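You operate a simulated robot arm through the tools that you are given. There is no shell and no other tool. Be economical: measure what you need, move in short steps, check, and stop when the job is done.

Carry out the task below with a simulated robot arm. There is one attempt and no reset: what you move stays moved.

## Task
Add the blue folder to the blue binder, under its clamp bar.
Fine: free the rocker, lay the bar on the sideboard meanwhile, then put it back and lock it; lever down at the end.

Only the result counts: the job must be done as asked and must still hold three seconds after the hand-in. Knocking over, shifting, dropping, spilling or breaking anything else fails it.

## Robot
A 7-joint arm with a two-finger parallel gripper, fixed in place. Base frame: the origin is at the foot of the arm, x ahead of it, y to its left, z up; the work surface is at about z = 0.85. Lengths are in m, angles in degrees, forces in N, time in s.
With the tool pointing down near the work surface it reaches from about 0.24 to 0.68 m from the base axis. Its first joint turns from -66.0 to 66.0 degrees. Payload 2.4 kg.
Tool frame: the origin (TCP) lies between the finger pads and is the grasp point; the fingertips stand 0.03 m ahead of it; z points along the fingers, y is the line along which they close. The gripper opens to 0.094 m. The fingers are 0.028 m wide and 0.01 m thick; the gripper's body (0.05 by 0.096 m) begins 0.055 m behind the TCP.
Orientation is that of the tool frame in the base frame, as a unit quaternion [x, y, z, w]. With the fingers straight down and closing along the base's y, the tool's x points along the base's -x, its y along +y and its z along -z.

## Interface
- The arm moves only by the tool apply_moves. Its argument "steps" is a list of rows, each a list of 2 entries, a list of its own where there are three numbers: the shift along the base's x, y, z in m, then the turn, a rotation vector about the base's x, y, z in degrees. In form: [[[dx, dy, dz], [rx, ry, rz]], ...]. A call has 1 to 8 rows; each row shifts and turns the commanded pose from where the row before left it. "hand" is the gripper command, from -1 (shut) to 1 (fully open), values between in proportion, set as the call begins (left out, the last holds). Each row takes 0.2 s and may step no farther than 0.05 m and 8.6 degrees from the row before; otherwise, or with a gripper value out of range, the whole call is refused. Where a pose cannot be reached the arm comes as near as it can. A force on the tool above 40 N (or 10 N above the force at the start of the call, whichever is more), or a blocked arm, ends the call early, and 0.2 s more pass. The fingers move at their own pace (about 0.153 m/s each) and stop on an object; they squeeze with about 37 N. The grip force told is the motor's: it shows also when the fingers shut on nothing. Time passes only in rows, and 0.2 s behind the last, so rows that do not move let the fingers close. The reply holds the time, the measured pose of the TCP, the force on the tool along the base axes, the opening and the grip force, in the units named above and with some noise.
- Cameras (640 x 400 px; columns grow to the right, rows downward): "scene" is fixed at [0.0482, 0.4819, 1.4494]; the picture's right is [-0.65, -0.76, 0.00], its down [-0.39, 0.34, -0.85] and it looks along [0.65, -0.56, -0.52] (base axes); focal length 247 px, centre (320, 200). "wrist" rides on the gripper at [0.076, 0.014, -0.102] in the tool frame; the picture's right is [-0.18, 0.98, 0.00], its down [-0.75, -0.14, -0.64] and it looks along [-0.63, -0.12, 0.77] (tool axes); focal length 243 px, centre (320, 200). There is no depth. A picture from a camera that has moved, and an enlarged one, comes with that camera's place and axes in the base frame and with its lens.
- snapshot(camera): a new picture of that camera. It takes no simulated time.
- enlarge(camera, box): a new picture of the part [left, top, right, bottom] of that camera's present view, enlarged. It takes no simulated time.
- sign_off(): hands the job in; it is judged then, once.

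Work in short steps. Places have to be worked out from the pictures, the camera data and where the tool is seen: move nearer, look again, correct. Check each grasp and each placing, and mend what went wrong. You have 120 turns and 64 pictures in all, those below and enlarged ones among them. Open the gripper and draw the arm clear of the work before you hand the job in, unless the task says otherwise; then end with one line.

The tools are called after "Emit:" as a command line: name --argument value ..., lists and objects as JSON in quotes. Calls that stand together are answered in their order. apply_moves: Moves the arm, as the interface text tells. Its arguments: {"type":"object","properties":{"steps":{"type":"array","items":{"type":"array"}},"hand":{"type":"number"}},"required":["steps"]} The other tools are called the same way: snapshot (camera) takes a picture; enlarge (camera, box) takes an enlarged picture of a part of a camera's view; sign_off () hands the job in.

At the start:

```text
time_s: 0.0
tcp_pos: [0.3155, -0.053, 1.2867]
orientation: [0.0, 1.0, -0.001, 0.0]
contact_force: [-0.5, 0.6, 0.4]
finger_gap: 0.0941
grip_force: 0.1
```

scene: 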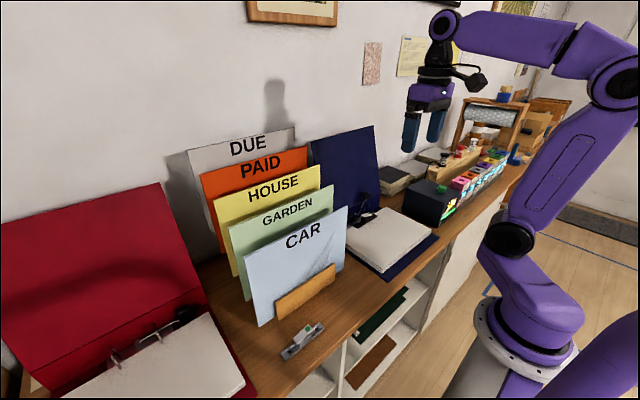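
wrist: 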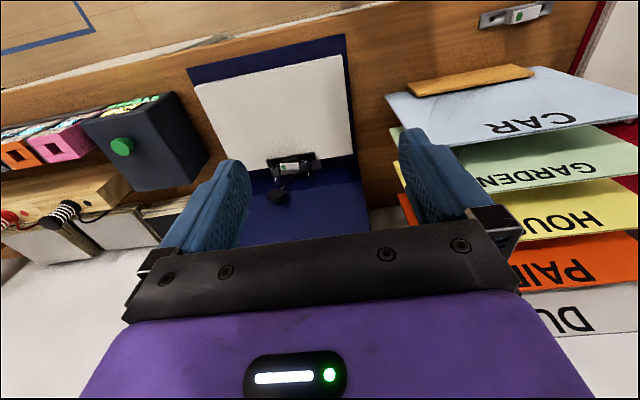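

I'll look closely at the binder mechanism and the folders first.

Emit:
enlarge --camera "scene" --box '[300, 120, 460, 290]'

Emit:
enlarge --camera "wrist" --box '[180, 30, 380, 230]'

Emit:
enlarge --camera "scene" --box '[180, 120, 360, 370]'

```text
2.35 times, centred on (380, 205) of scene
camera zoom: at [0.0482, 0.4819, 1.4494], right [-0.65, -0.76, 0.0], down [-0.39, 0.34, -0.85], along [0.65, -0.56, -0.52], focal length 582 px, centre (179, 188)
```

zoom: 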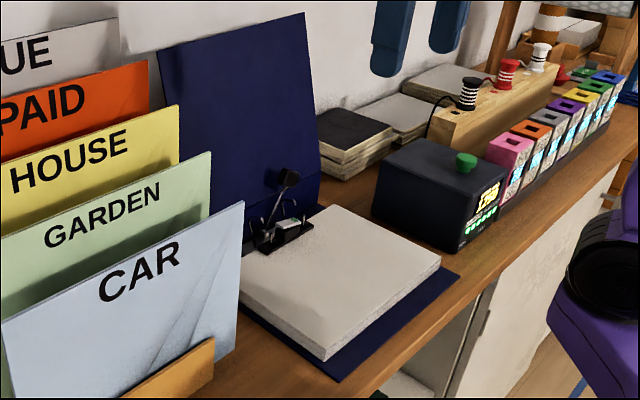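

```text
2.00 times, centred on (280, 130) of wrist
camera zoom: at [0.2392, -0.0371, 1.3897], right [0.18, 0.98, 0.0], down [0.75, -0.14, 0.64], along [0.63, -0.12, -0.77], focal length 485 px, centre (400, 340)
```

zoom: 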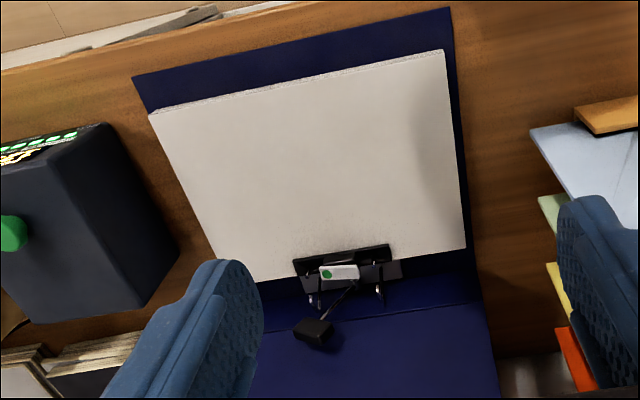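

```text
1.60 times, centred on (270, 245) of scene
camera zoom: at [0.0482, 0.4819, 1.4494], right [-0.65, -0.76, 0.0], down [-0.39, 0.34, -0.85], along [0.65, -0.56, -0.52], focal length 396 px, centre (400, 128)
```

zoom: 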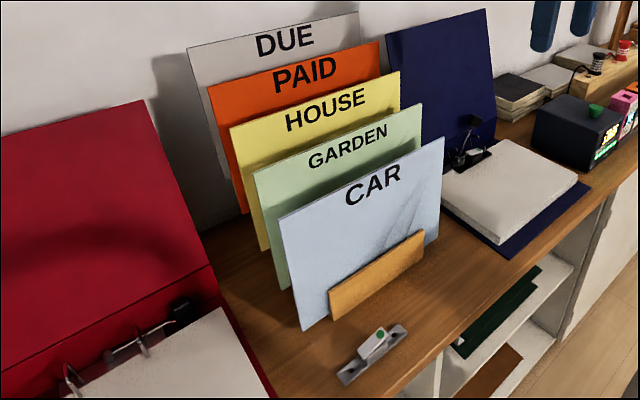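

The bar sits near (0.53, -0.16, ~0.9). I'll go nearer to look at it from about 0.3 m.

Emit:
apply_moves --steps '[[[0.012, -0.015, -0.04], [0, 0, 0]], [[0.012, -0.015, -0.04], [0, 0, 0]], [[0.012, -0.015, -0.04], [0, 0, 0]], [[0.012, -0.015, -0.04], [0, 0, 0]], [[0.012, -0.015, -0.04], [0, 0, 0]], [[0.012, -0.012, -0.03], [0, 0, 0]]]'

Emit:
enlarge --camera "wrist" --box '[160, 0, 480, 230]'

```text
time_s: 1.4
tcp_pos: [0.3863, -0.1412, 1.056]
orientation: [-0.001, 1.0, -0.001, 0.0]
contact_force: [0.3, -1.3, 0.9]
finger_gap: 0.094
grip_force: 0.1
```

```text
1.74 times, centred on (320, 115) of wrist
camera zoom: at [0.3101, -0.1249, 1.1589], right [0.18, 0.98, 0.0], down [0.75, -0.14, 0.64], along [0.63, -0.12, -0.77], focal length 422 px, centre (320, 348)
```

zoom: 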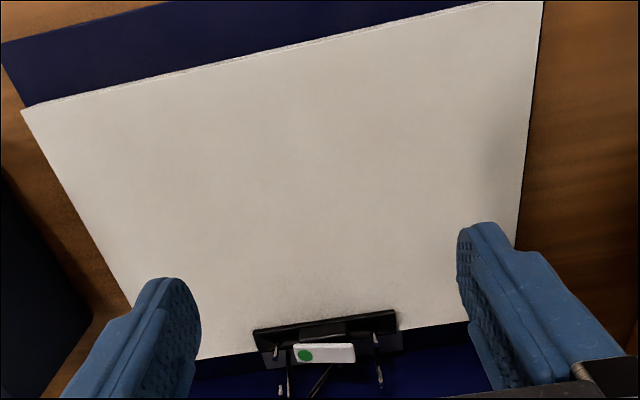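

Bar's rocker triangulates to about (0.523, -0.161, 0.904). I'll zoom into the mechanism.

Emit:
enlarge --camera "wrist" --box '[270, 160, 390, 235]'

Emit:
enlarge --camera "scene" --box '[335, 180, 415, 240]'

Emit:
snapshot --camera "wrist"

```text
5.33 times, centred on (330, 198) of wrist
camera zoom: at [0.3101, -0.1249, 1.1589], right [0.18, 0.98, 0.0], down [0.75, -0.14, 0.64], along [0.63, -0.12, -0.77], focal length 1294 px, centre (267, 213)
```

zoom: 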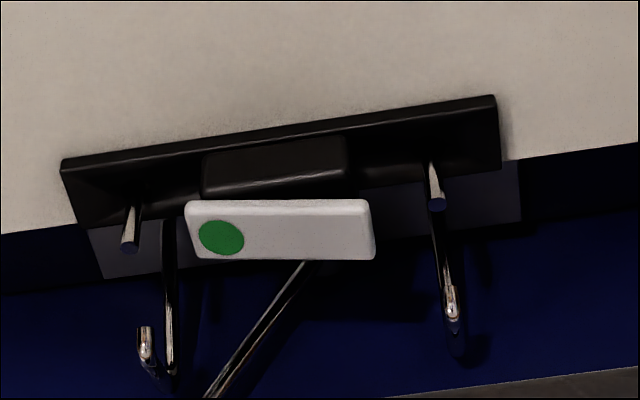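

```text
6.67 times, centred on (375, 210) of scene
camera zoom: at [0.0482, 0.4819, 1.4494], right [-0.65, -0.76, 0.0], down [-0.39, 0.34, -0.85], along [0.65, -0.56, -0.52], focal length 1650 px, centre (-47, 133)
```

zoom: 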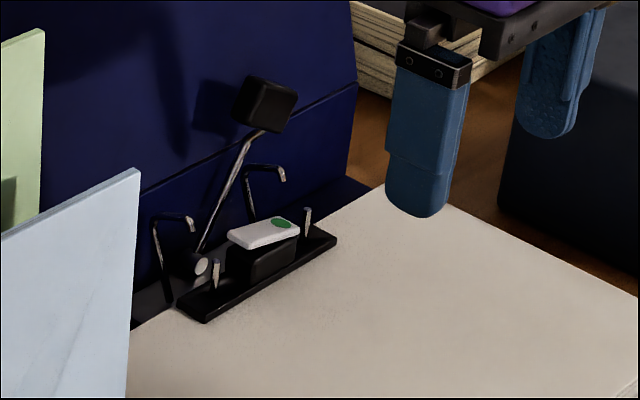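

```text
55 pictures are left
camera wrist: at [0.3101, -0.1249, 1.1589], right [0.18, 0.98, 0.0], down [0.75, -0.14, 0.64], along [0.63, -0.12, -0.77], focal length 243 px, centre (320, 200)
```

wrist: 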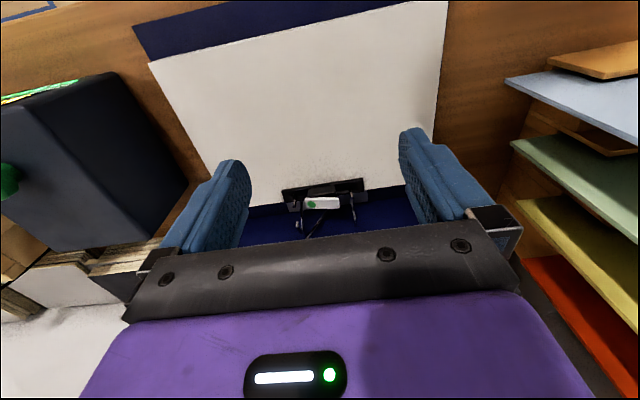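

Lever-arch style: two posts (80 mm apart) through the bar, open arches behind, lever up. I'll compare with the red binder and the loose grey bar to read the rocker and lever states.

Emit:
enlarge --camera "scene" --box '[260, 310, 340, 370]'

Emit:
enlarge --camera "scene" --box '[50, 270, 250, 395]'

Emit:
enlarge --camera "scene" --box '[350, 200, 386, 223]'

```text
6.67 times, centred on (300, 340) of scene
camera zoom: at [0.0482, 0.4819, 1.4494], right [-0.65, -0.76, 0.0], down [-0.39, 0.34, -0.85], along [0.65, -0.56, -0.52], focal length 1650 px, centre (453, -733)
```

zoom: 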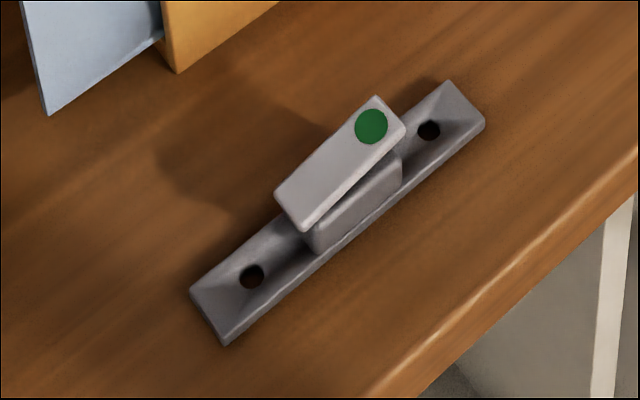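

```text
3.20 times, centred on (150, 332) of scene
camera zoom: at [0.0482, 0.4819, 1.4494], right [-0.65, -0.76, 0.0], down [-0.39, 0.34, -0.85], along [0.65, -0.56, -0.52], focal length 792 px, centre (864, -224)
```

zoom: 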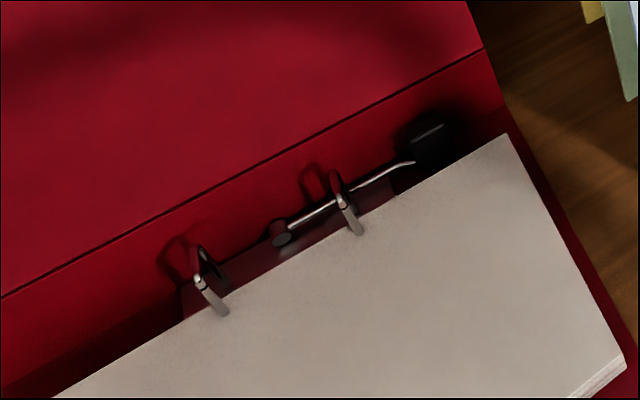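

```text
16.00 times, centred on (368, 212) of scene
camera zoom: at [0.0482, 0.4819, 1.4494], right [-0.65, -0.76, 0.0], down [-0.39, 0.34, -0.85], along [0.65, -0.56, -0.52], focal length 3959 px, centre (-448, 16)
```

zoom: 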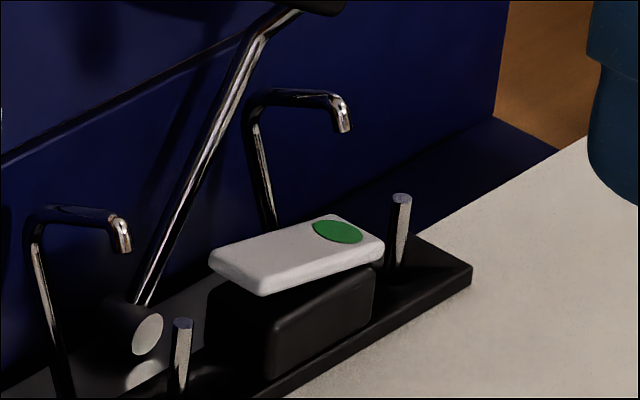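

Reading: the free grey bar shows its green end up; the blue bar's green end (-y) is down, i.e. locked, so the +y end must be pressed. The red binder shows the closed lever lies toward -y. I shut the fingers and go over the rocker's +y end (~0.518, -0.143).

Emit:
apply_moves --hand -1 --steps '[[[0.044, 0, -0.02], [0, 0, 0]], [[0.044, 0, -0.02], [0, 0, 0]], [[0.044, -0.002, -0.03], [0, 0, 0]], [[0, 0, -0.03], [0, 0, 0]], [[0, 0, 0], [0, 0, 0]]]'

Emit:
enlarge --camera "scene" --box '[335, 170, 415, 230]'

Emit:
enlarge --camera "wrist" --box '[260, 140, 380, 215]'

```text
refused: row 3 steps farther than a row can; nothing moved
```

```text
6.67 times, centred on (375, 200) of scene
camera zoom: at [0.0482, 0.4819, 1.4494], right [-0.65, -0.76, 0.0], down [-0.39, 0.34, -0.85], along [0.65, -0.56, -0.52], focal length 1650 px, centre (-47, 200)
```

zoom: 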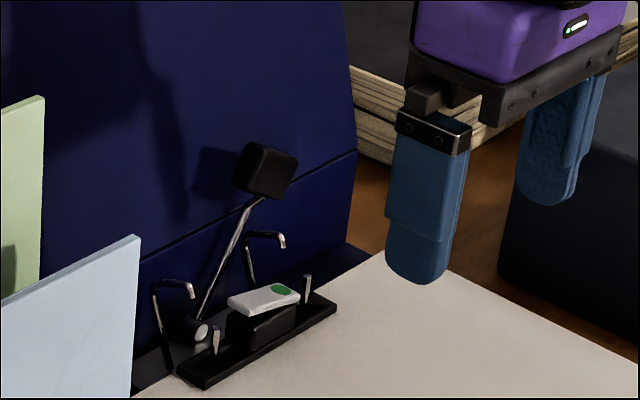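

```text
5.33 times, centred on (320, 178) of wrist
camera zoom: at [0.3101, -0.1249, 1.1589], right [0.18, 0.98, 0.0], down [0.75, -0.14, 0.64], along [0.63, -0.12, -0.77], focal length 1294 px, centre (320, 320)
```

zoom: 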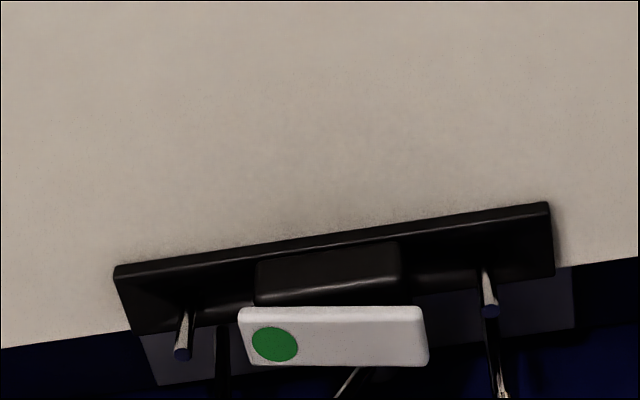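

The step was too long; I repeat it in smaller rows.

Emit:
apply_moves --hand -1 --steps '[[[0.044, 0, -0.02], [0, 0, 0]], [[0.044, 0, -0.02], [0, 0, 0]], [[0.044, -0.002, -0.02], [0, 0, 0]], [[0, 0, -0.03], [0, 0, 0]], [[0, 0, 0], [0, 0, 0]]]'

Emit:
enlarge --camera "scene" --box '[335, 170, 415, 230]'

```text
time_s: 2.6
tcp_pos: [0.5185, -0.1408, 0.9677]
orientation: [0.0, 1.0, 0.0, 0.0]
contact_force: [-0.7, -0.2, -0.3]
finger_gap: 0.0
grip_force: 33.3
```

```text
6.67 times, centred on (375, 200) of scene
camera zoom: at [0.0482, 0.4819, 1.4494], right [-0.65, -0.76, 0.0], down [-0.39, 0.34, -0.85], along [0.65, -0.56, -0.52], focal length 1650 px, centre (-47, 200)
```

zoom: 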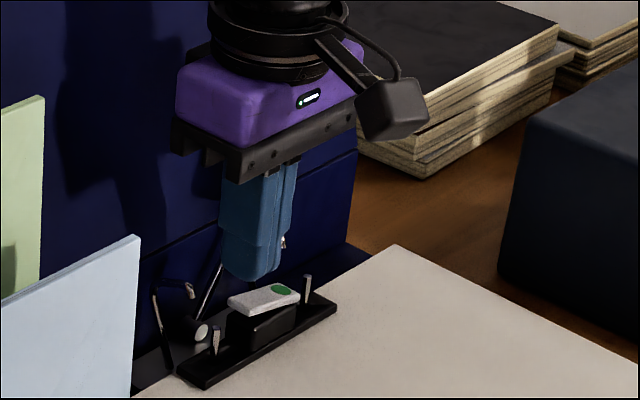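

The projected tip matches the picture. I descend onto the rocker's +y end in small steps, watching force.

Emit:
apply_moves --steps '[[[0, 0, -0.02], [0, 0, 0]], [[0, 0, -0.006], [0, 0, 0]], [[0, 0, -0.003], [0, 0, 0]], [[0, 0, -0.003], [0, 0, 0]], [[0, 0, -0.002], [0, 0, 0]]]'

Emit:
enlarge --camera "scene" --box '[345, 190, 393, 220]'

```text
time_s: 3.8
tcp_pos: [0.5206, -0.142, 0.937]
orientation: [0.0, 1.0, -0.001, 0.002]
contact_force: [-4.9, 2.6, 15.2]
finger_gap: 0.0001
grip_force: 32.8
stopped in row 5: the force on the tool passed its limit (the readings are from after the stop); the commanded pose is now the measured one
```

```text
13.33 times, centred on (369, 205) of scene
camera zoom: at [0.0478, 0.482, 1.4493], right [-0.65, -0.76, 0.0], down [-0.39, 0.34, -0.85], along [0.65, -0.56, -0.52], focal length 3299 px, centre (-333, 133)
```

zoom: 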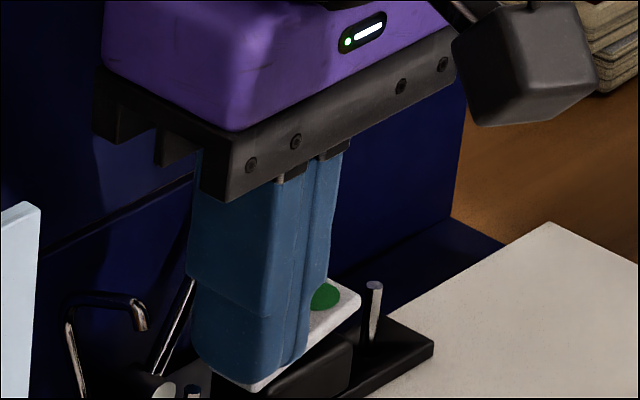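

Force limit reached at tip z≈0.907; the green end may have risen. I lift and look.

Emit:
apply_moves --steps '[[[0, 0, 0.03], [0, 0, 0]], [[0, 0.0, 0.02], [0, 0, 0]]]'

Emit:
enlarge --camera "scene" --box '[345, 195, 393, 225]'

```text
time_s: 4.4
tcp_pos: [0.5206, -0.142, 0.9857]
orientation: [0.001, 1.0, -0.001, 0.001]
contact_force: [-1.0, -0.3, 0.1]
finger_gap: 0.0
grip_force: 33.1
```

```text
13.33 times, centred on (369, 210) of scene
camera zoom: at [0.0482, 0.4819, 1.4494], right [-0.65, -0.76, 0.0], down [-0.39, 0.34, -0.85], along [0.65, -0.56, -0.52], focal length 3299 px, centre (-333, 67)
```

zoom: 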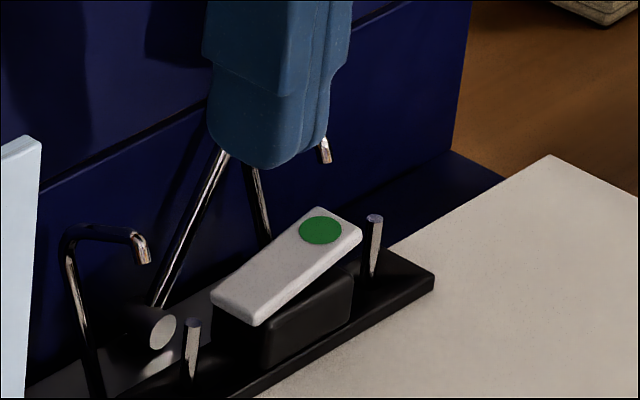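

The green end is up now: the rocker is free. I rise, yaw the tool by -90° (fingers close along x) with a partial opening.

Emit:
apply_moves --hand -0.25 --steps '[[[0, 0, 0.035], [0, 0, 0]], [[0, 0, 0.03], [0, 0, -8.5]], [[0, 0, 0], [0, 0, -8.5]], [[0, 0, 0], [0, 0, -8.5]], [[0, 0, 0], [0, 0, -8.5]], [[0, 0, 0], [0, 0, -8.5]], [[0, 0, 0], [0, 0, -8.5]]]'

Emit:
apply_moves --steps '[[[0, 0, 0], [0, 0, -8.5]], [[0, 0, 0], [0, 0, -8.5]], [[0, 0, 0], [0, 0, -8.5]], [[0, 0, 0], [0, 0, -8.5]], [[0, 0, 0], [0, 0, -5]], [[0, 0, 0], [-7.5, 0, 0]], [[0, 0, 0], [-7.5, 0, 0]]]'

```text
time_s: 6.0
tcp_pos: [0.5209, -0.1418, 1.0523]
orientation: [0.432, 0.902, -0.002, 0.001]
contact_force: [0.2, -0.6, 0.0]
finger_gap: 0.0354
grip_force: 0.0
```

```text
time_s: 7.6
tcp_pos: [0.5217, -0.1428, 1.051]
orientation: [0.7, 0.701, -0.094, 0.094]
contact_force: [0.3, 0.5, -0.4]
finger_gap: 0.0354
grip_force: 0.1
```

Orientation is right (closing along x, body leaning to +y). I descend to just above the rocker and check.

Emit:
apply_moves --steps '[[[0.001, -0.003, -0.04], [0, 0, 0]], [[0, -0.003, -0.04], [0, 0, 0]], [[0, -0.003, -0.016], [0, 0, 0]]]'

Emit:
snapshot --camera "wrist"

Emit:
enlarge --camera "scene" --box '[335, 180, 399, 220]'

```text
time_s: 8.4
tcp_pos: [0.5215, -0.1511, 0.9541]
orientation: [0.701, 0.7, -0.095, 0.093]
contact_force: [-0.2, 0.0, 0.2]
finger_gap: 0.0351
grip_force: 0.1
```

```text
46 pictures are left
camera wrist: at [0.5352, -0.05, 1.0335], right [0.98, -0.18, 0.05], down [-0.14, -0.56, 0.82], along [-0.12, -0.81, -0.57], focal length 243 px, centre (320, 200)
```

wrist: 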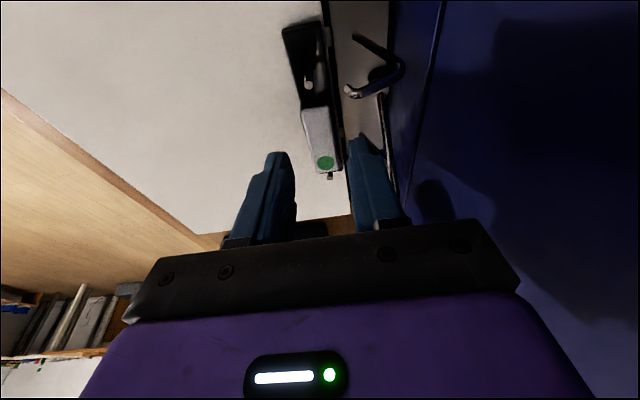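

```text
10.00 times, centred on (367, 200) of scene
camera zoom: at [0.0482, 0.4819, 1.4494], right [-0.65, -0.76, 0.0], down [-0.39, 0.34, -0.85], along [0.65, -0.56, -0.52], focal length 2474 px, centre (-150, 200)
```

zoom: 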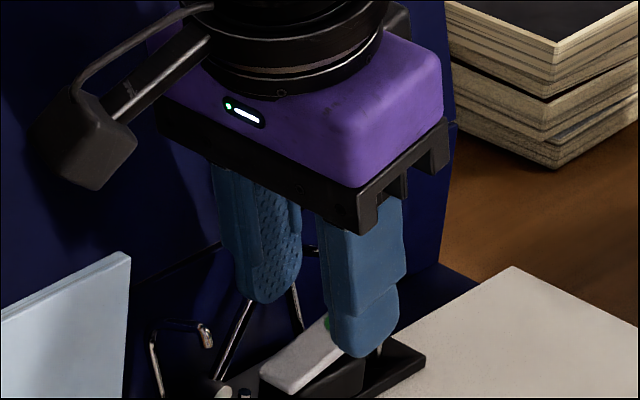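

Rocker at x≈0.521, between the fingers. I descend so the tips stand beside the housing, then close.

Emit:
apply_moves --steps '[[[0, 0, -0.016], [0, 0, 0]], [[0, -0.001, -0.012], [0, 0, 0]], [[0, 0, -0.008], [0, 0, 0]]]'

Emit:
enlarge --camera "scene" --box '[340, 190, 388, 220]'

```text
time_s: 9.2
tcp_pos: [0.5208, -0.1519, 0.9194]
orientation: [0.701, 0.701, -0.094, 0.093]
contact_force: [-0.8, 0.6, 0.1]
finger_gap: 0.0351
grip_force: 0.0
```

```text
13.33 times, centred on (364, 205) of scene
camera zoom: at [0.0482, 0.4819, 1.4494], right [-0.65, -0.76, 0.0], down [-0.39, 0.34, -0.85], along [0.65, -0.56, -0.52], focal length 3299 px, centre (-267, 133)
```

zoom: 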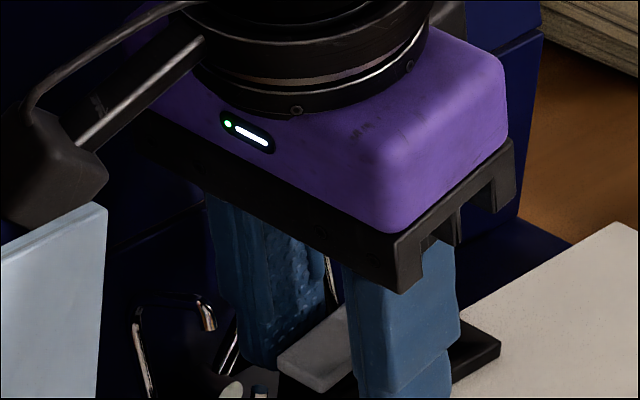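

No contact; tips straddle the rocker/housing. Close.

Emit:
apply_moves --hand -1 --steps '[[[0, 0, 0], [0, 0, 0]], [[0, 0, 0], [0, 0, 0]]]'

```text
time_s: 9.8
tcp_pos: [0.5221, -0.1521, 0.9193]
orientation: [0.701, 0.701, -0.093, 0.093]
contact_force: [0.0, 0.5, 0.1]
finger_gap: 0.0206
grip_force: 37.0
```

Gripped at width 0.0206. Lift straight up slowly.

Emit:
apply_moves --steps '[[[0, 0, 0.006], [0, 0, 0]], [[0, 0, 0.01], [0, 0, 0]], [[0, 0, 0.015], [0, 0, 0]], [[0, 0, 0.02], [0, 0, 0]], [[0, 0, 0.03], [0, 0, 0]]]'

Emit:
enlarge --camera "scene" --box '[325, 160, 405, 220]'

```text
time_s: 11.0
tcp_pos: [0.522, -0.1518, 1.0001]
orientation: [0.7, 0.702, -0.093, 0.093]
contact_force: [-0.2, -0.3, -0.9]
finger_gap: 0.0206
grip_force: 37.2
```

```text
6.67 times, centred on (365, 190) of scene
camera zoom: at [0.0482, 0.4819, 1.4494], right [-0.65, -0.76, 0.0], down [-0.39, 0.34, -0.85], along [0.65, -0.56, -0.52], focal length 1650 px, centre (20, 267)
```

zoom: 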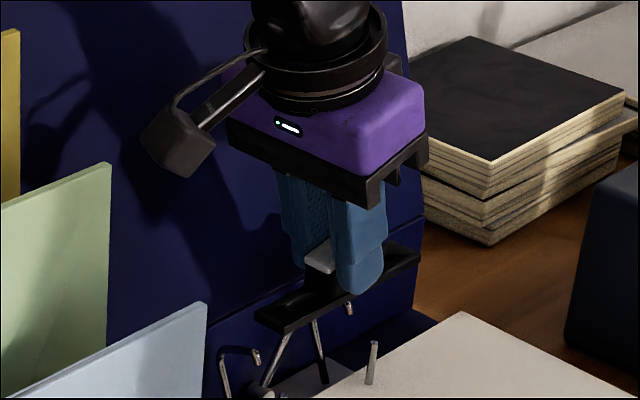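

Bar is off the posts. I carry it back in x, then to the free board space in front of the folder rack, around (0.335, 0.12).

Emit:
apply_moves --steps '[[[-0.047, 0, 0.01], [0, 0, 0]], [[-0.047, 0, 0], [0, 0, 0]], [[-0.047, 0, 0], [0, 0, 0]], [[-0.046, 0, 0], [0, 0, 0]], [[0, 0.045, 0], [0, 0, 0]], [[0, 0.045, 0], [0, 0, 0]], [[0, 0.045, 0], [0, 0, 0]]]'

Emit:
apply_moves --steps '[[[0, 0.045, 0], [0, 0, 0]], [[0, 0.045, 0], [0, 0, 0]], [[0, 0.047, -0.01], [0, 0, 0]], [[0, 0, -0.04], [0, 0, 0]], [[0, 0, -0.03], [0, 0, 0]]]'

Emit:
snapshot --camera "scene"

```text
time_s: 12.6
tcp_pos: [0.3328, -0.0175, 1.0102]
orientation: [0.701, 0.701, -0.095, 0.094]
contact_force: [0.9, 0.1, 0.2]
finger_gap: 0.0209
grip_force: 37.4
```

```text
time_s: 13.8
tcp_pos: [0.3353, 0.1205, 0.9292]
orientation: [0.701, 0.701, -0.094, 0.093]
contact_force: [-0.6, 0.4, -0.1]
finger_gap: 0.0206
grip_force: 36.8
```

```text
42 pictures are left
```

scene: 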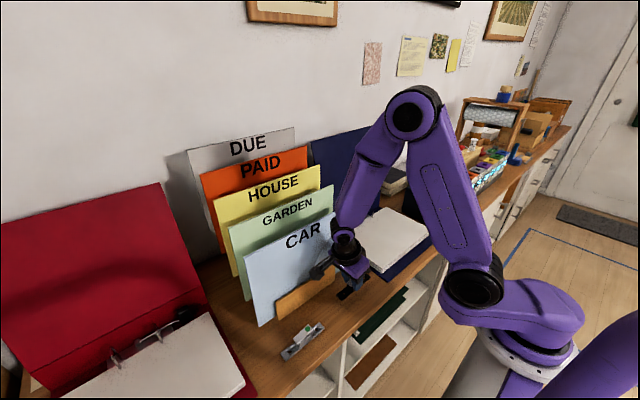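

I zoom in to check the bar's height and clearances.

Emit:
enlarge --camera "scene" --box '[280, 230, 400, 320]'

```text
4.44 times, centred on (340, 275) of scene
camera zoom: at [0.0482, 0.4819, 1.4494], right [-0.65, -0.76, 0.0], down [-0.39, 0.34, -0.85], along [0.65, -0.56, -0.52], focal length 1100 px, centre (231, -133)
```

zoom: 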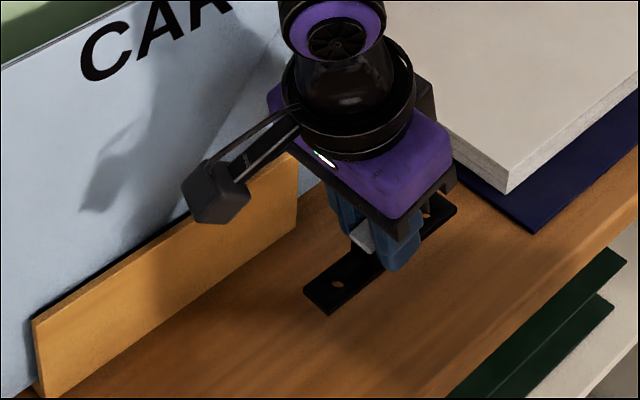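

Level and clear. Lower until it touches the board.

Emit:
apply_moves --steps '[[[0, 0, -0.015], [0, 0, 0]], [[0, 0, -0.008], [0, 0, 0]], [[0, 0, -0.003], [0, 0, 0]], [[0, 0, -0.003], [0, 0, 0]], [[0, 0, -0.002], [0, 0, 0]]]'

```text
time_s: 15.0
tcp_pos: [0.3342, 0.1205, 0.8991]
orientation: [0.701, 0.701, -0.094, 0.094]
contact_force: [0.1, 0.9, -1.2]
finger_gap: 0.0206
grip_force: 36.7
```

Emit:
apply_moves --steps '[[[0, 0, -0.002], [0, 0, 0]], [[0, 0, -0.002], [0, 0, 0]], [[0, 0, -0.002], [0, 0, 0]]]'

Emit:
enlarge --camera "scene" --box '[320, 260, 384, 300]'

```text
time_s: 15.8
tcp_pos: [0.3343, 0.1196, 0.8932]
orientation: [0.701, 0.701, -0.093, 0.094]
contact_force: [0.4, -0.9, -0.6]
finger_gap: 0.0206
grip_force: 36.9
```

```text
10.00 times, centred on (352, 280) of scene
camera zoom: at [0.0482, 0.4819, 1.4494], right [-0.65, -0.76, 0.0], down [-0.39, 0.34, -0.85], along [0.65, -0.56, -0.52], focal length 2474 px, centre (0, -600)
```

zoom: 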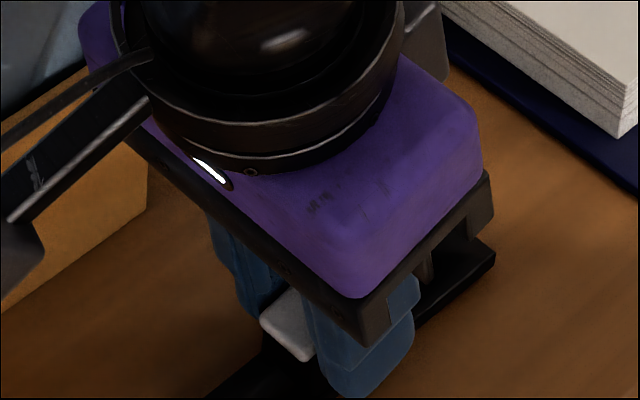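

Still no contact force; I lower further in 1–2 mm steps.

Emit:
apply_moves --steps '[[[0, 0, -0.002], [0, 0, 0]], [[0, 0, -0.0015], [0, 0, 0]], [[0, 0, -0.0015], [0, 0, 0]]]'

```text
time_s: 16.6
tcp_pos: [0.3354, 0.1189, 0.8884]
orientation: [0.701, 0.701, -0.094, 0.094]
contact_force: [-2.3, 2.0, 28.5]
finger_gap: 0.0209
grip_force: 37.2
```

Touched down (TCP z≈0.889, so the bar's underside is ≈0.038 below TCP). Relieve, open slightly, lift away.

Emit:
apply_moves --hand -0.2 --steps '[[[0, 0, 0.0008], [0, 0, 0]], [[0, 0, 0], [0, 0, 0]], [[0, 0, 0.02], [0, 0, 0]], [[0, 0, 0.04], [0, 0, 0]], [[0, 0, 0.05], [0, 0, 0]]]'

Emit:
enlarge --camera "scene" --box '[290, 230, 410, 320]'

```text
time_s: 17.8
tcp_pos: [0.3331, 0.1196, 0.9998]
orientation: [0.7, 0.702, -0.094, 0.092]
contact_force: [-0.8, 0.0, -0.1]
finger_gap: 0.0375
grip_force: 0.1
```

```text
4.44 times, centred on (350, 275) of scene
camera zoom: at [0.0482, 0.4819, 1.4494], right [-0.65, -0.76, 0.0], down [-0.39, 0.34, -0.85], along [0.65, -0.56, -0.52], focal length 1100 px, centre (187, -133)
```

zoom: 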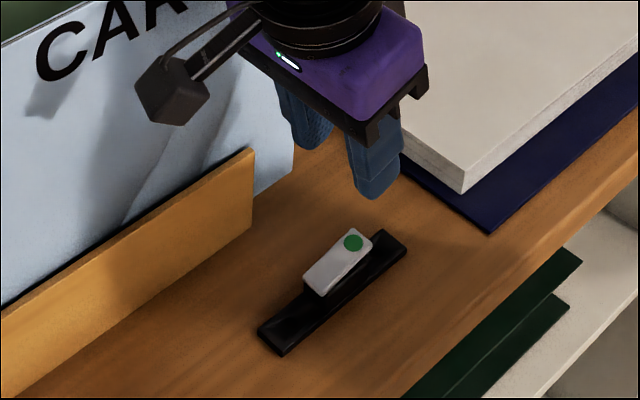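

Bar lies stably on the board (release TCP ≈ (0.335, 0.119, 0.8885)). Now I rise, undo the tilt, and look at the folder tops edge-on.

Emit:
apply_moves --hand -0.2 --steps '[[[0, 0, 0.05], [0, 0, 0]], [[0, 0, 0.05], [7.5, 0, 0]], [[0, 0, 0.05], [7.5, 0, 0]], [[0, 0.03, 0.03], [0, 0, 0]], [[0, 0.03, 0], [0, 0, 0]], [[0.03, 0.03, 0], [0, 0, 0]]]'

Emit:
snapshot --camera "wrist"

```text
time_s: 19.2
tcp_pos: [0.3655, 0.2106, 1.1782]
orientation: [0.707, 0.707, -0.002, 0.001]
contact_force: [0.0, 0.1, -0.9]
finger_gap: 0.0374
grip_force: 0.0
```

```text
38 pictures are left
camera wrist: at [0.3786, 0.289, 1.282], right [0.98, -0.18, 0.0], down [-0.14, -0.75, 0.65], along [-0.12, -0.63, -0.76], focal length 243 px, centre (320, 200)
```

wrist: 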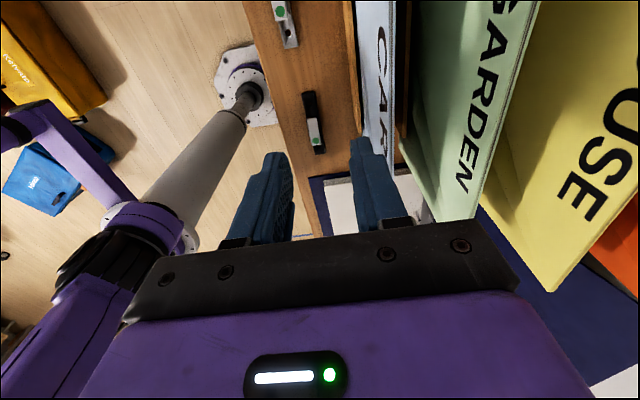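

I enlarge both views of the CAR folder's top edge to triangulate it and look for holes.

Emit:
enlarge --camera "wrist" --box '[320, 0, 480, 200]'

Emit:
enlarge --camera "scene" --box '[230, 190, 360, 335]'

```text
2.00 times, centred on (400, 100) of wrist
camera zoom: at [0.3786, 0.289, 1.282], right [0.98, -0.18, 0.0], down [-0.14, -0.75, 0.65], along [-0.12, -0.63, -0.76], focal length 485 px, centre (160, 400)
```

zoom: 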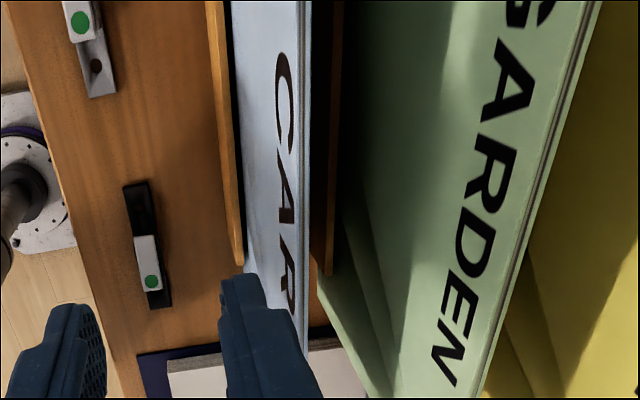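

```text
2.76 times, centred on (295, 262) of scene
camera zoom: at [0.0482, 0.4819, 1.4493], right [-0.65, -0.76, 0.0], down [-0.39, 0.34, -0.85], along [0.65, -0.56, -0.52], focal length 683 px, centre (389, 28)
```

zoom: 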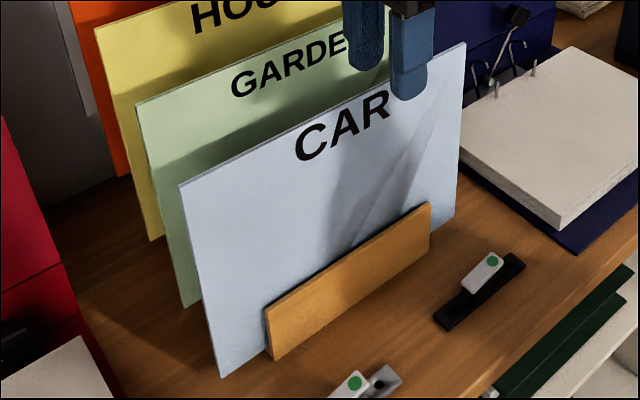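

The folder is ~0.30 × 0.24 × 0.004 m, vertical at x≈0.421, y 0.06–0.358, top z≈1.094. I go above the middle of its top edge and descend with the fingers straddling it.

Emit:
apply_moves --steps '[[[0.028, 0, 0], [0, 0, 0]], [[0.028, -0.001, 0], [0, 0, 0]], [[0, 0, -0.03], [0, 0, 0]], [[0, 0, 0], [0, 0, 0]]]'

Emit:
enlarge --camera "wrist" --box '[220, 50, 420, 250]'

Emit:
enlarge --camera "scene" --box '[250, 140, 370, 260]'

```text
time_s: 20.2
tcp_pos: [0.422, 0.2078, 1.1484]
orientation: [0.707, 0.708, -0.002, 0.001]
contact_force: [-0.6, 0.2, 0.9]
finger_gap: 0.0375
grip_force: 0.1
```

```text
2.00 times, centred on (320, 150) of wrist
camera zoom: at [0.4355, 0.2866, 1.2515], right [0.98, -0.18, 0.0], down [-0.14, -0.75, 0.65], along [-0.12, -0.63, -0.76], focal length 485 px, centre (320, 300)
```

zoom: 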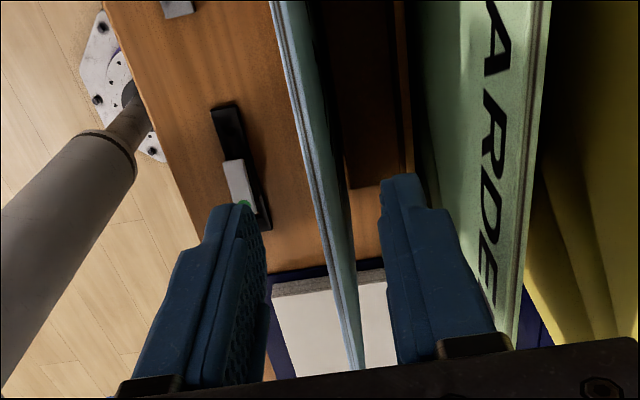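

```text
3.33 times, centred on (310, 200) of scene
camera zoom: at [0.0482, 0.4819, 1.4494], right [-0.65, -0.76, 0.0], down [-0.39, 0.34, -0.85], along [0.65, -0.56, -0.52], focal length 825 px, centre (353, 200)
```

zoom: 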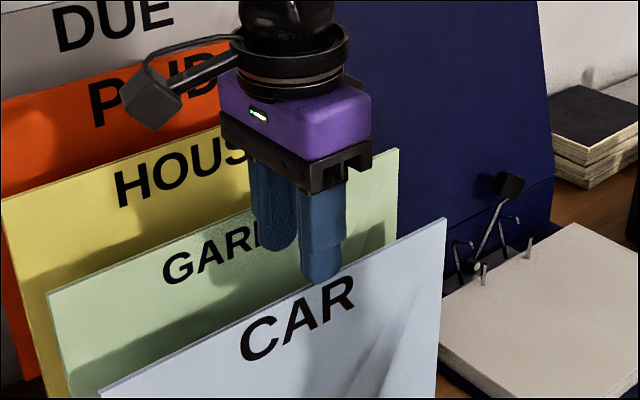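

Edge at x≈0.420 between the fingers, GARDEN at ≈0.49 — clear. Descend and close.

Emit:
apply_moves --steps '[[[-0.002, 0, -0.03], [0, 0, 0]], [[0, 0, -0.02], [0, 0, 0]], [[0, 0, -0.014], [0, 0, 0]]]'

Emit:
apply_moves --hand -1 --steps '[[[0, 0, 0], [0, 0, 0]], [[0, 0, 0], [0, 0, 0]]]'

```text
time_s: 21.0
tcp_pos: [0.4196, 0.2086, 1.0848]
orientation: [0.707, 0.707, -0.001, 0.001]
contact_force: [0.2, -0.1, 0.0]
finger_gap: 0.0372
grip_force: 0.1
```

```text
time_s: 21.6
tcp_pos: [0.419, 0.2086, 1.0843]
orientation: [0.706, 0.708, -0.002, 0.001]
contact_force: [0.5, -1.0, -0.7]
finger_gap: 0.0091
grip_force: 36.8
```

Gripped (≈9 mm thick). Lift straight up out of the rack.

Emit:
apply_moves --steps '[[[0, 0, 0.01], [0, 0, 0]], [[0, 0, 0.02], [0, 0, 0]], [[0, 0, 0.035], [0, 0, 0]], [[0, 0, 0.045], [0, 0, 0]], [[0, 0, 0.045], [0, 0, 0]], [[0, 0, 0.045], [0, 0, 0]]]'

Emit:
snapshot --camera "scene"

```text
time_s: 23.0
tcp_pos: [0.4173, 0.2086, 1.2855]
orientation: [0.708, 0.707, -0.002, 0.002]
contact_force: [0.4, -0.5, -0.6]
finger_gap: 0.0088
grip_force: 37.0
```

```text
33 pictures are left
```

scene: 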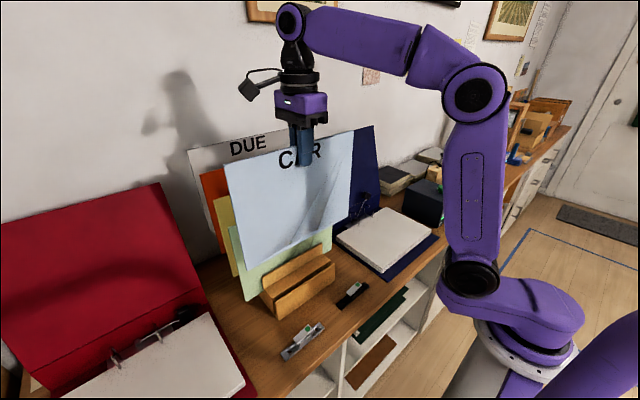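

Out of the rack. I zoom to look for holes along its edges.

Emit:
enlarge --camera "scene" --box '[220, 125, 364, 275]'

```text
2.67 times, centred on (292, 200) of scene
camera zoom: at [0.0482, 0.4819, 1.4494], right [-0.65, -0.76, 0.0], down [-0.39, 0.34, -0.85], along [0.65, -0.56, -0.52], focal length 660 px, centre (395, 200)
```

zoom: 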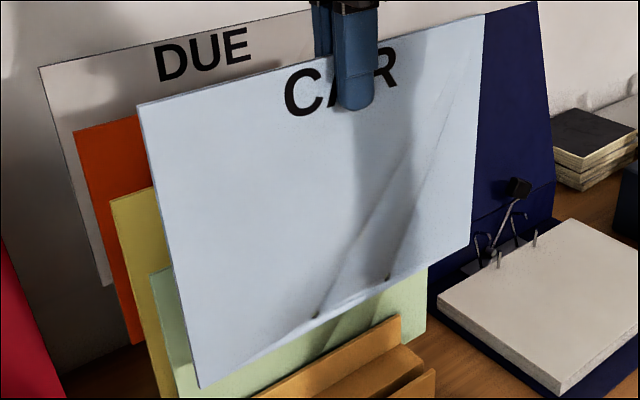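

Two holes near the bottom edge. Zoom further to measure them.

Emit:
enlarge --camera "scene" --box '[280, 215, 328, 251]'

```text
11.11 times, centred on (304, 233) of scene
camera zoom: at [0.0482, 0.4819, 1.4494], right [-0.65, -0.76, 0.0], down [-0.39, 0.34, -0.85], along [0.65, -0.56, -0.52], focal length 2749 px, centre (498, -167)
```

zoom: 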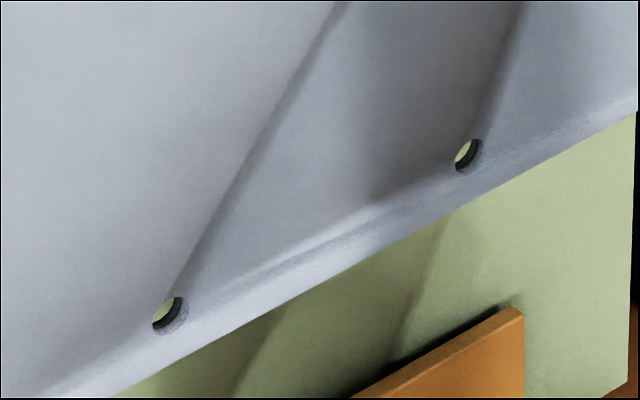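

Two ~9 mm holes 80 mm apart, ≈0.21 m below the TCP, ~13 mm above the bottom edge. I'll carry it to the binder side at height, then pitch the tool forward so the folder comes near level.

Emit:
apply_moves --steps '[[[-0.04, -0.02, 0], [0, 0, 0]], [[-0.04, -0.03, 0], [0, 0, 0]], [[-0.037, -0.03, 0], [0, 0, 0]], [[0, -0.048, 0], [0, 0, 0]], [[0, -0.048, 0], [0, 0, 0]], [[0, -0.048, 0], [0, 0, 0]], [[0, -0.048, 0], [0, 0, 0]], [[0, -0.048, 0], [0, 0, 0]]]'

Emit:
apply_moves --steps '[[[0, -0.048, 0], [0, -8.5, 0]], [[0, 0, 0], [0, -8.5, 0]], [[0, 0, 0], [0, -8.5, 0]], [[0, 0, 0], [0, -8.5, 0]]]'

```text
time_s: 24.8
tcp_pos: [0.302, -0.1124, 1.284]
orientation: [0.706, 0.708, -0.002, 0.0]
contact_force: [0.7, 0.3, -1.4]
finger_gap: 0.009
grip_force: 36.8
```

```text
time_s: 25.8
tcp_pos: [0.3011, -0.1592, 1.2855]
orientation: [0.676, 0.676, 0.206, 0.208]
contact_force: [-0.2, -0.6, -2.1]
finger_gap: 0.0087
grip_force: 36.9
```

Pitched 34° as intended. Continue pitching at height, also checking the arm can reach it.

Emit:
apply_moves --steps '[[[0, 0, -0.01], [0, -8.5, 0]], [[0, 0, -0.01], [0, -8.5, 0]], [[0, 0, -0.01], [0, -8.5, 0]], [[0, 0, -0.02], [0, -8.5, 0]], [[0, 0, -0.02], [0, -8.5, 0]]]'

Emit:
snapshot --camera "scene"

```text
time_s: 27.0
tcp_pos: [0.3406, -0.1203, 1.2248]
orientation: [0.513, 0.641, 0.452, 0.35]
contact_force: [-3.6, -4.8, -1.2]
finger_gap: 0.009
grip_force: 36.8
out of reach, approached as far as the arm can: row 4, 5
```

```text
30 pictures are left
```

scene: 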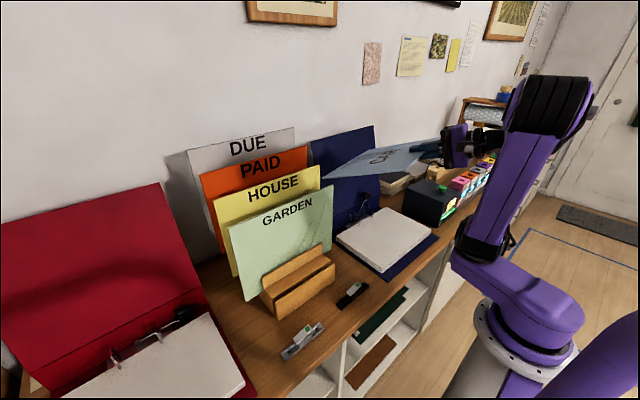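

76° at x=0.30 is out of reach. I go back to ~60° pitch, at a more forward x, and see what is reachable lower down.

Emit:
apply_moves --steps '[[[0.01, 0, 0.02], [0, 8.5, 0]], [[0.01, 0, 0.02], [0, 8.5, 0]], [[0.01, 0, 0], [0, 0, 0]], [[0.01, 0, -0.03], [0, 0, 0]], [[0, 0, -0.03], [0, 0, 0]], [[0, 0, -0.03], [0, 0, 0]]]'

Emit:
snapshot --camera "scene"

```text
time_s: 28.4
tcp_pos: [0.3563, -0.1612, 1.1722]
orientation: [0.633, 0.635, 0.321, 0.305]
contact_force: [1.2, 0.6, -0.2]
finger_gap: 0.0088
grip_force: 37.4
```

```text
29 pictures are left
```

scene: 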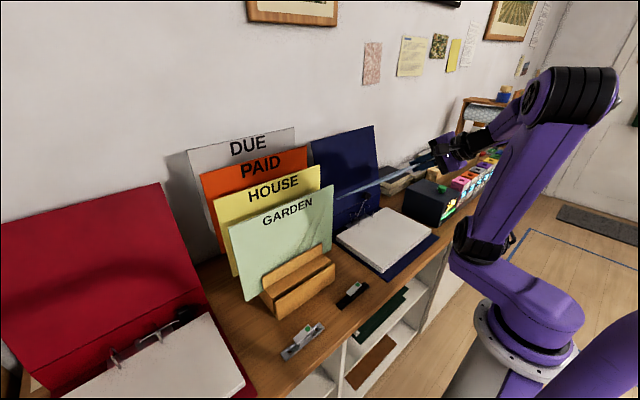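

Now at 52.6° pitch with ~1° errors in yaw/roll. I correct those, and probe more pitch at this lower height.

Emit:
apply_moves --steps '[[[0, 0, 0], [-1.1, -4, -0.7]], [[-0.005, 0, -0.01], [0, -4, 0]]]'

```text
time_s: 29.0
tcp_pos: [0.3517, -0.1608, 1.1631]
orientation: [0.61, 0.612, 0.356, 0.356]
contact_force: [0.3, -0.3, -1.3]
finger_gap: 0.009
grip_force: 37.1
```

60° fine. Probe further.

Emit:
apply_moves --steps '[[[-0.004, 0, -0.02], [0, -4, 0]], [[-0.004, 0, -0.02], [0, -4, 0]]]'

```text
time_s: 29.6
tcp_pos: [0.3431, -0.1613, 1.1234]
orientation: [0.584, 0.585, 0.398, 0.398]
contact_force: [0.7, -0.4, -1.6]
finger_gap: 0.0089
grip_force: 37.1
```

68.5° is reachable here; go on downward/pitching in small steps.

Emit:
apply_moves --steps '[[[-0.003, 0, -0.02], [0, -4, 0]], [[-0.003, 0, -0.02], [0, -3, 0]]]'

```text
time_s: 30.2
tcp_pos: [0.3393, -0.1602, 1.0839]
orientation: [0.558, 0.56, 0.433, 0.433]
contact_force: [-0.6, 0.0, -1.9]
finger_gap: 0.0088
grip_force: 36.9
```

75.5° good. I back x off so the folder's far edge stays short of the lever/hooks, continuing to pitch.

Emit:
apply_moves --steps '[[[-0.01, 0, -0.01], [0, -3, 0]], [[-0.01, 0, -0.01], [0, -1.5, 0]]]'

Emit:
enlarge --camera "scene" --box '[310, 130, 470, 230]'

```text
time_s: 30.8
tcp_pos: [0.3187, -0.1625, 1.0632]
orientation: [0.54, 0.542, 0.455, 0.455]
contact_force: [0.1, -0.2, -1.1]
finger_gap: 0.0089
grip_force: 36.9
```

```text
4.00 times, centred on (390, 180) of scene
camera zoom: at [0.0482, 0.4819, 1.4494], right [-0.65, -0.76, 0.0], down [-0.39, 0.34, -0.85], along [0.65, -0.56, -0.52], focal length 990 px, centre (40, 280)
```

zoom: 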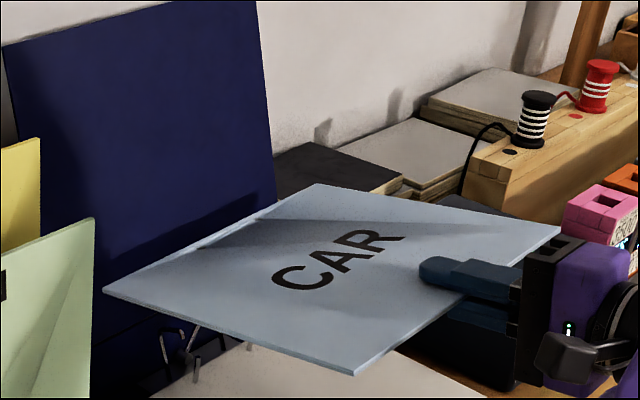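

80° pitch reached, almost level, and the label reads upright from the binder side. I check the hole positions in the scene view.

Emit:
enlarge --camera "scene" --box '[346, 172, 394, 202]'

Emit:
snapshot --camera "wrist"

```text
13.33 times, centred on (370, 187) of scene
camera zoom: at [0.0482, 0.4819, 1.4494], right [-0.65, -0.76, 0.0], down [-0.39, 0.34, -0.85], along [0.65, -0.56, -0.52], focal length 3299 px, centre (-347, 373)
```

zoom: 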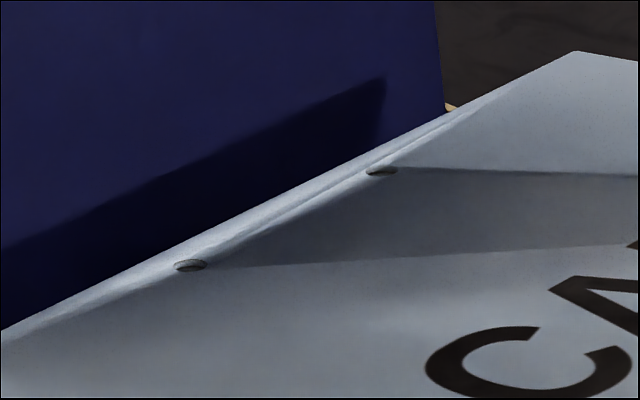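

```text
26 pictures are left
camera wrist: at [0.2191, -0.084, 1.095], right [0.17, -0.18, 0.97], down [-0.66, -0.75, -0.03], along [0.74, -0.63, -0.25], focal length 243 px, centre (320, 200)
```

wrist: 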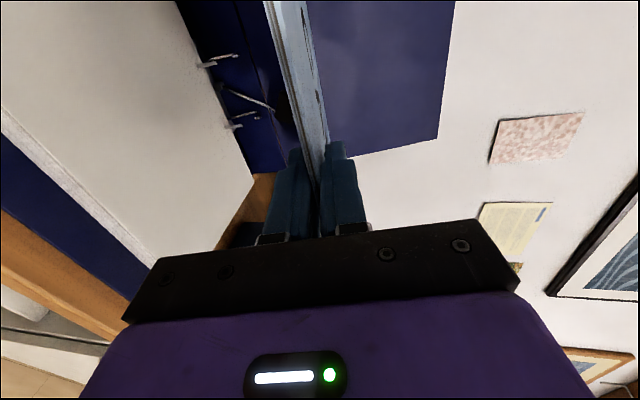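

Comparing holes with the post tops in the same camera: x matches, but the holes sit ~1 cm too far to +y. I lower most of the way with half that correction and re-measure.

Emit:
apply_moves --steps '[[[0, -0.002, -0.025], [0, 0, 0]], [[0, -0.002, -0.025], [0, 0, 0]], [[0, -0.002, -0.025], [0, 0, 0]], [[0, -0.002, -0.015], [0, 0, 0]]]'

Emit:
enlarge --camera "scene" --box '[342, 190, 390, 220]'

```text
time_s: 31.8
tcp_pos: [0.3181, -0.168, 0.973]
orientation: [0.541, 0.543, 0.454, 0.454]
contact_force: [0.2, -0.6, -2.2]
finger_gap: 0.0089
grip_force: 37.2
```

```text
13.33 times, centred on (366, 205) of scene
camera zoom: at [0.0482, 0.4819, 1.4494], right [-0.65, -0.76, 0.0], down [-0.39, 0.34, -0.85], along [0.65, -0.56, -0.52], focal length 3299 px, centre (-293, 133)
```

zoom: 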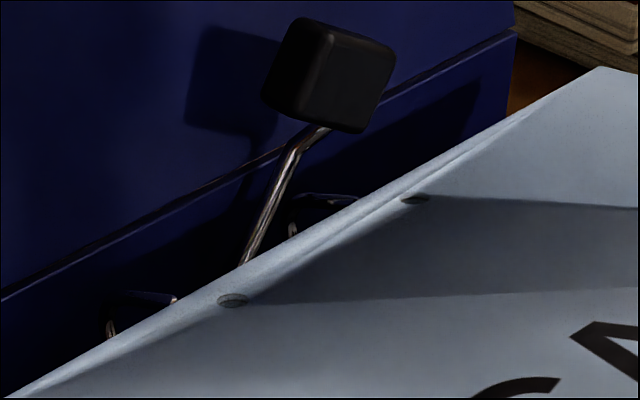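

Holes and posts are within a few mm. Small correction (dx -1 mm, dy -3 mm), lower to just above the post tips, look again.

Emit:
apply_moves --steps '[[[-0.001, -0.003, -0.008], [0, 0, 0]], [[0, 0, -0.008], [0, 0, 0]]]'

Emit:
enlarge --camera "scene" --box '[350, 200, 382, 220]'

Emit:
enlarge --camera "wrist" --box '[190, 0, 350, 150]'

```text
time_s: 32.4
tcp_pos: [0.3163, -0.1718, 0.9574]
orientation: [0.541, 0.542, 0.455, 0.454]
contact_force: [-0.7, 0.4, -1.9]
finger_gap: 0.0091
grip_force: 36.7
```

```text
16.00 times, centred on (366, 210) of scene
camera zoom: at [0.0482, 0.4819, 1.4494], right [-0.65, -0.76, 0.0], down [-0.39, 0.34, -0.85], along [0.65, -0.56, -0.52], focal length 3959 px, centre (-416, 40)
```

zoom: 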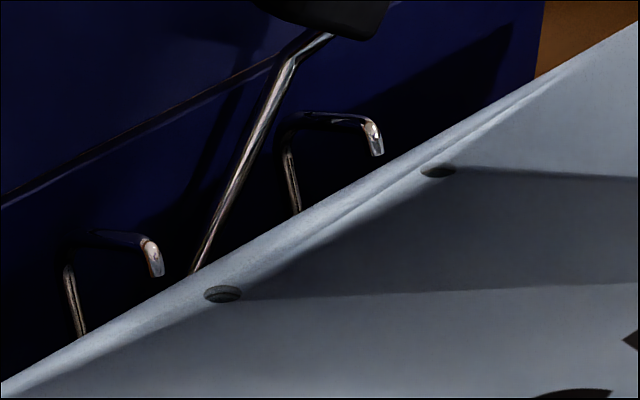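

```text
2.67 times, centred on (270, 75) of wrist
camera zoom: at [0.2185, -0.0948, 0.9893], right [0.17, -0.18, 0.97], down [-0.66, -0.75, -0.03], along [0.74, -0.63, -0.25], focal length 647 px, centre (453, 533)
```

zoom: 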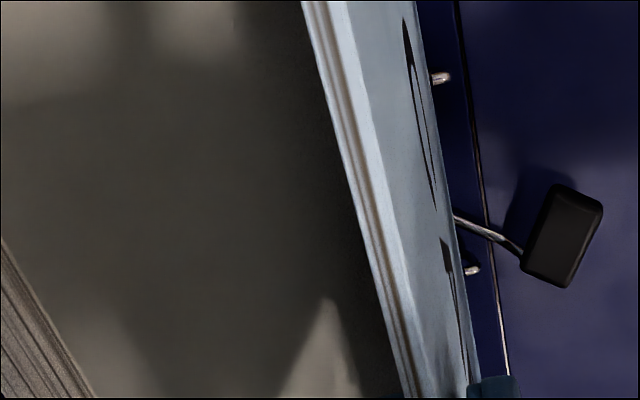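

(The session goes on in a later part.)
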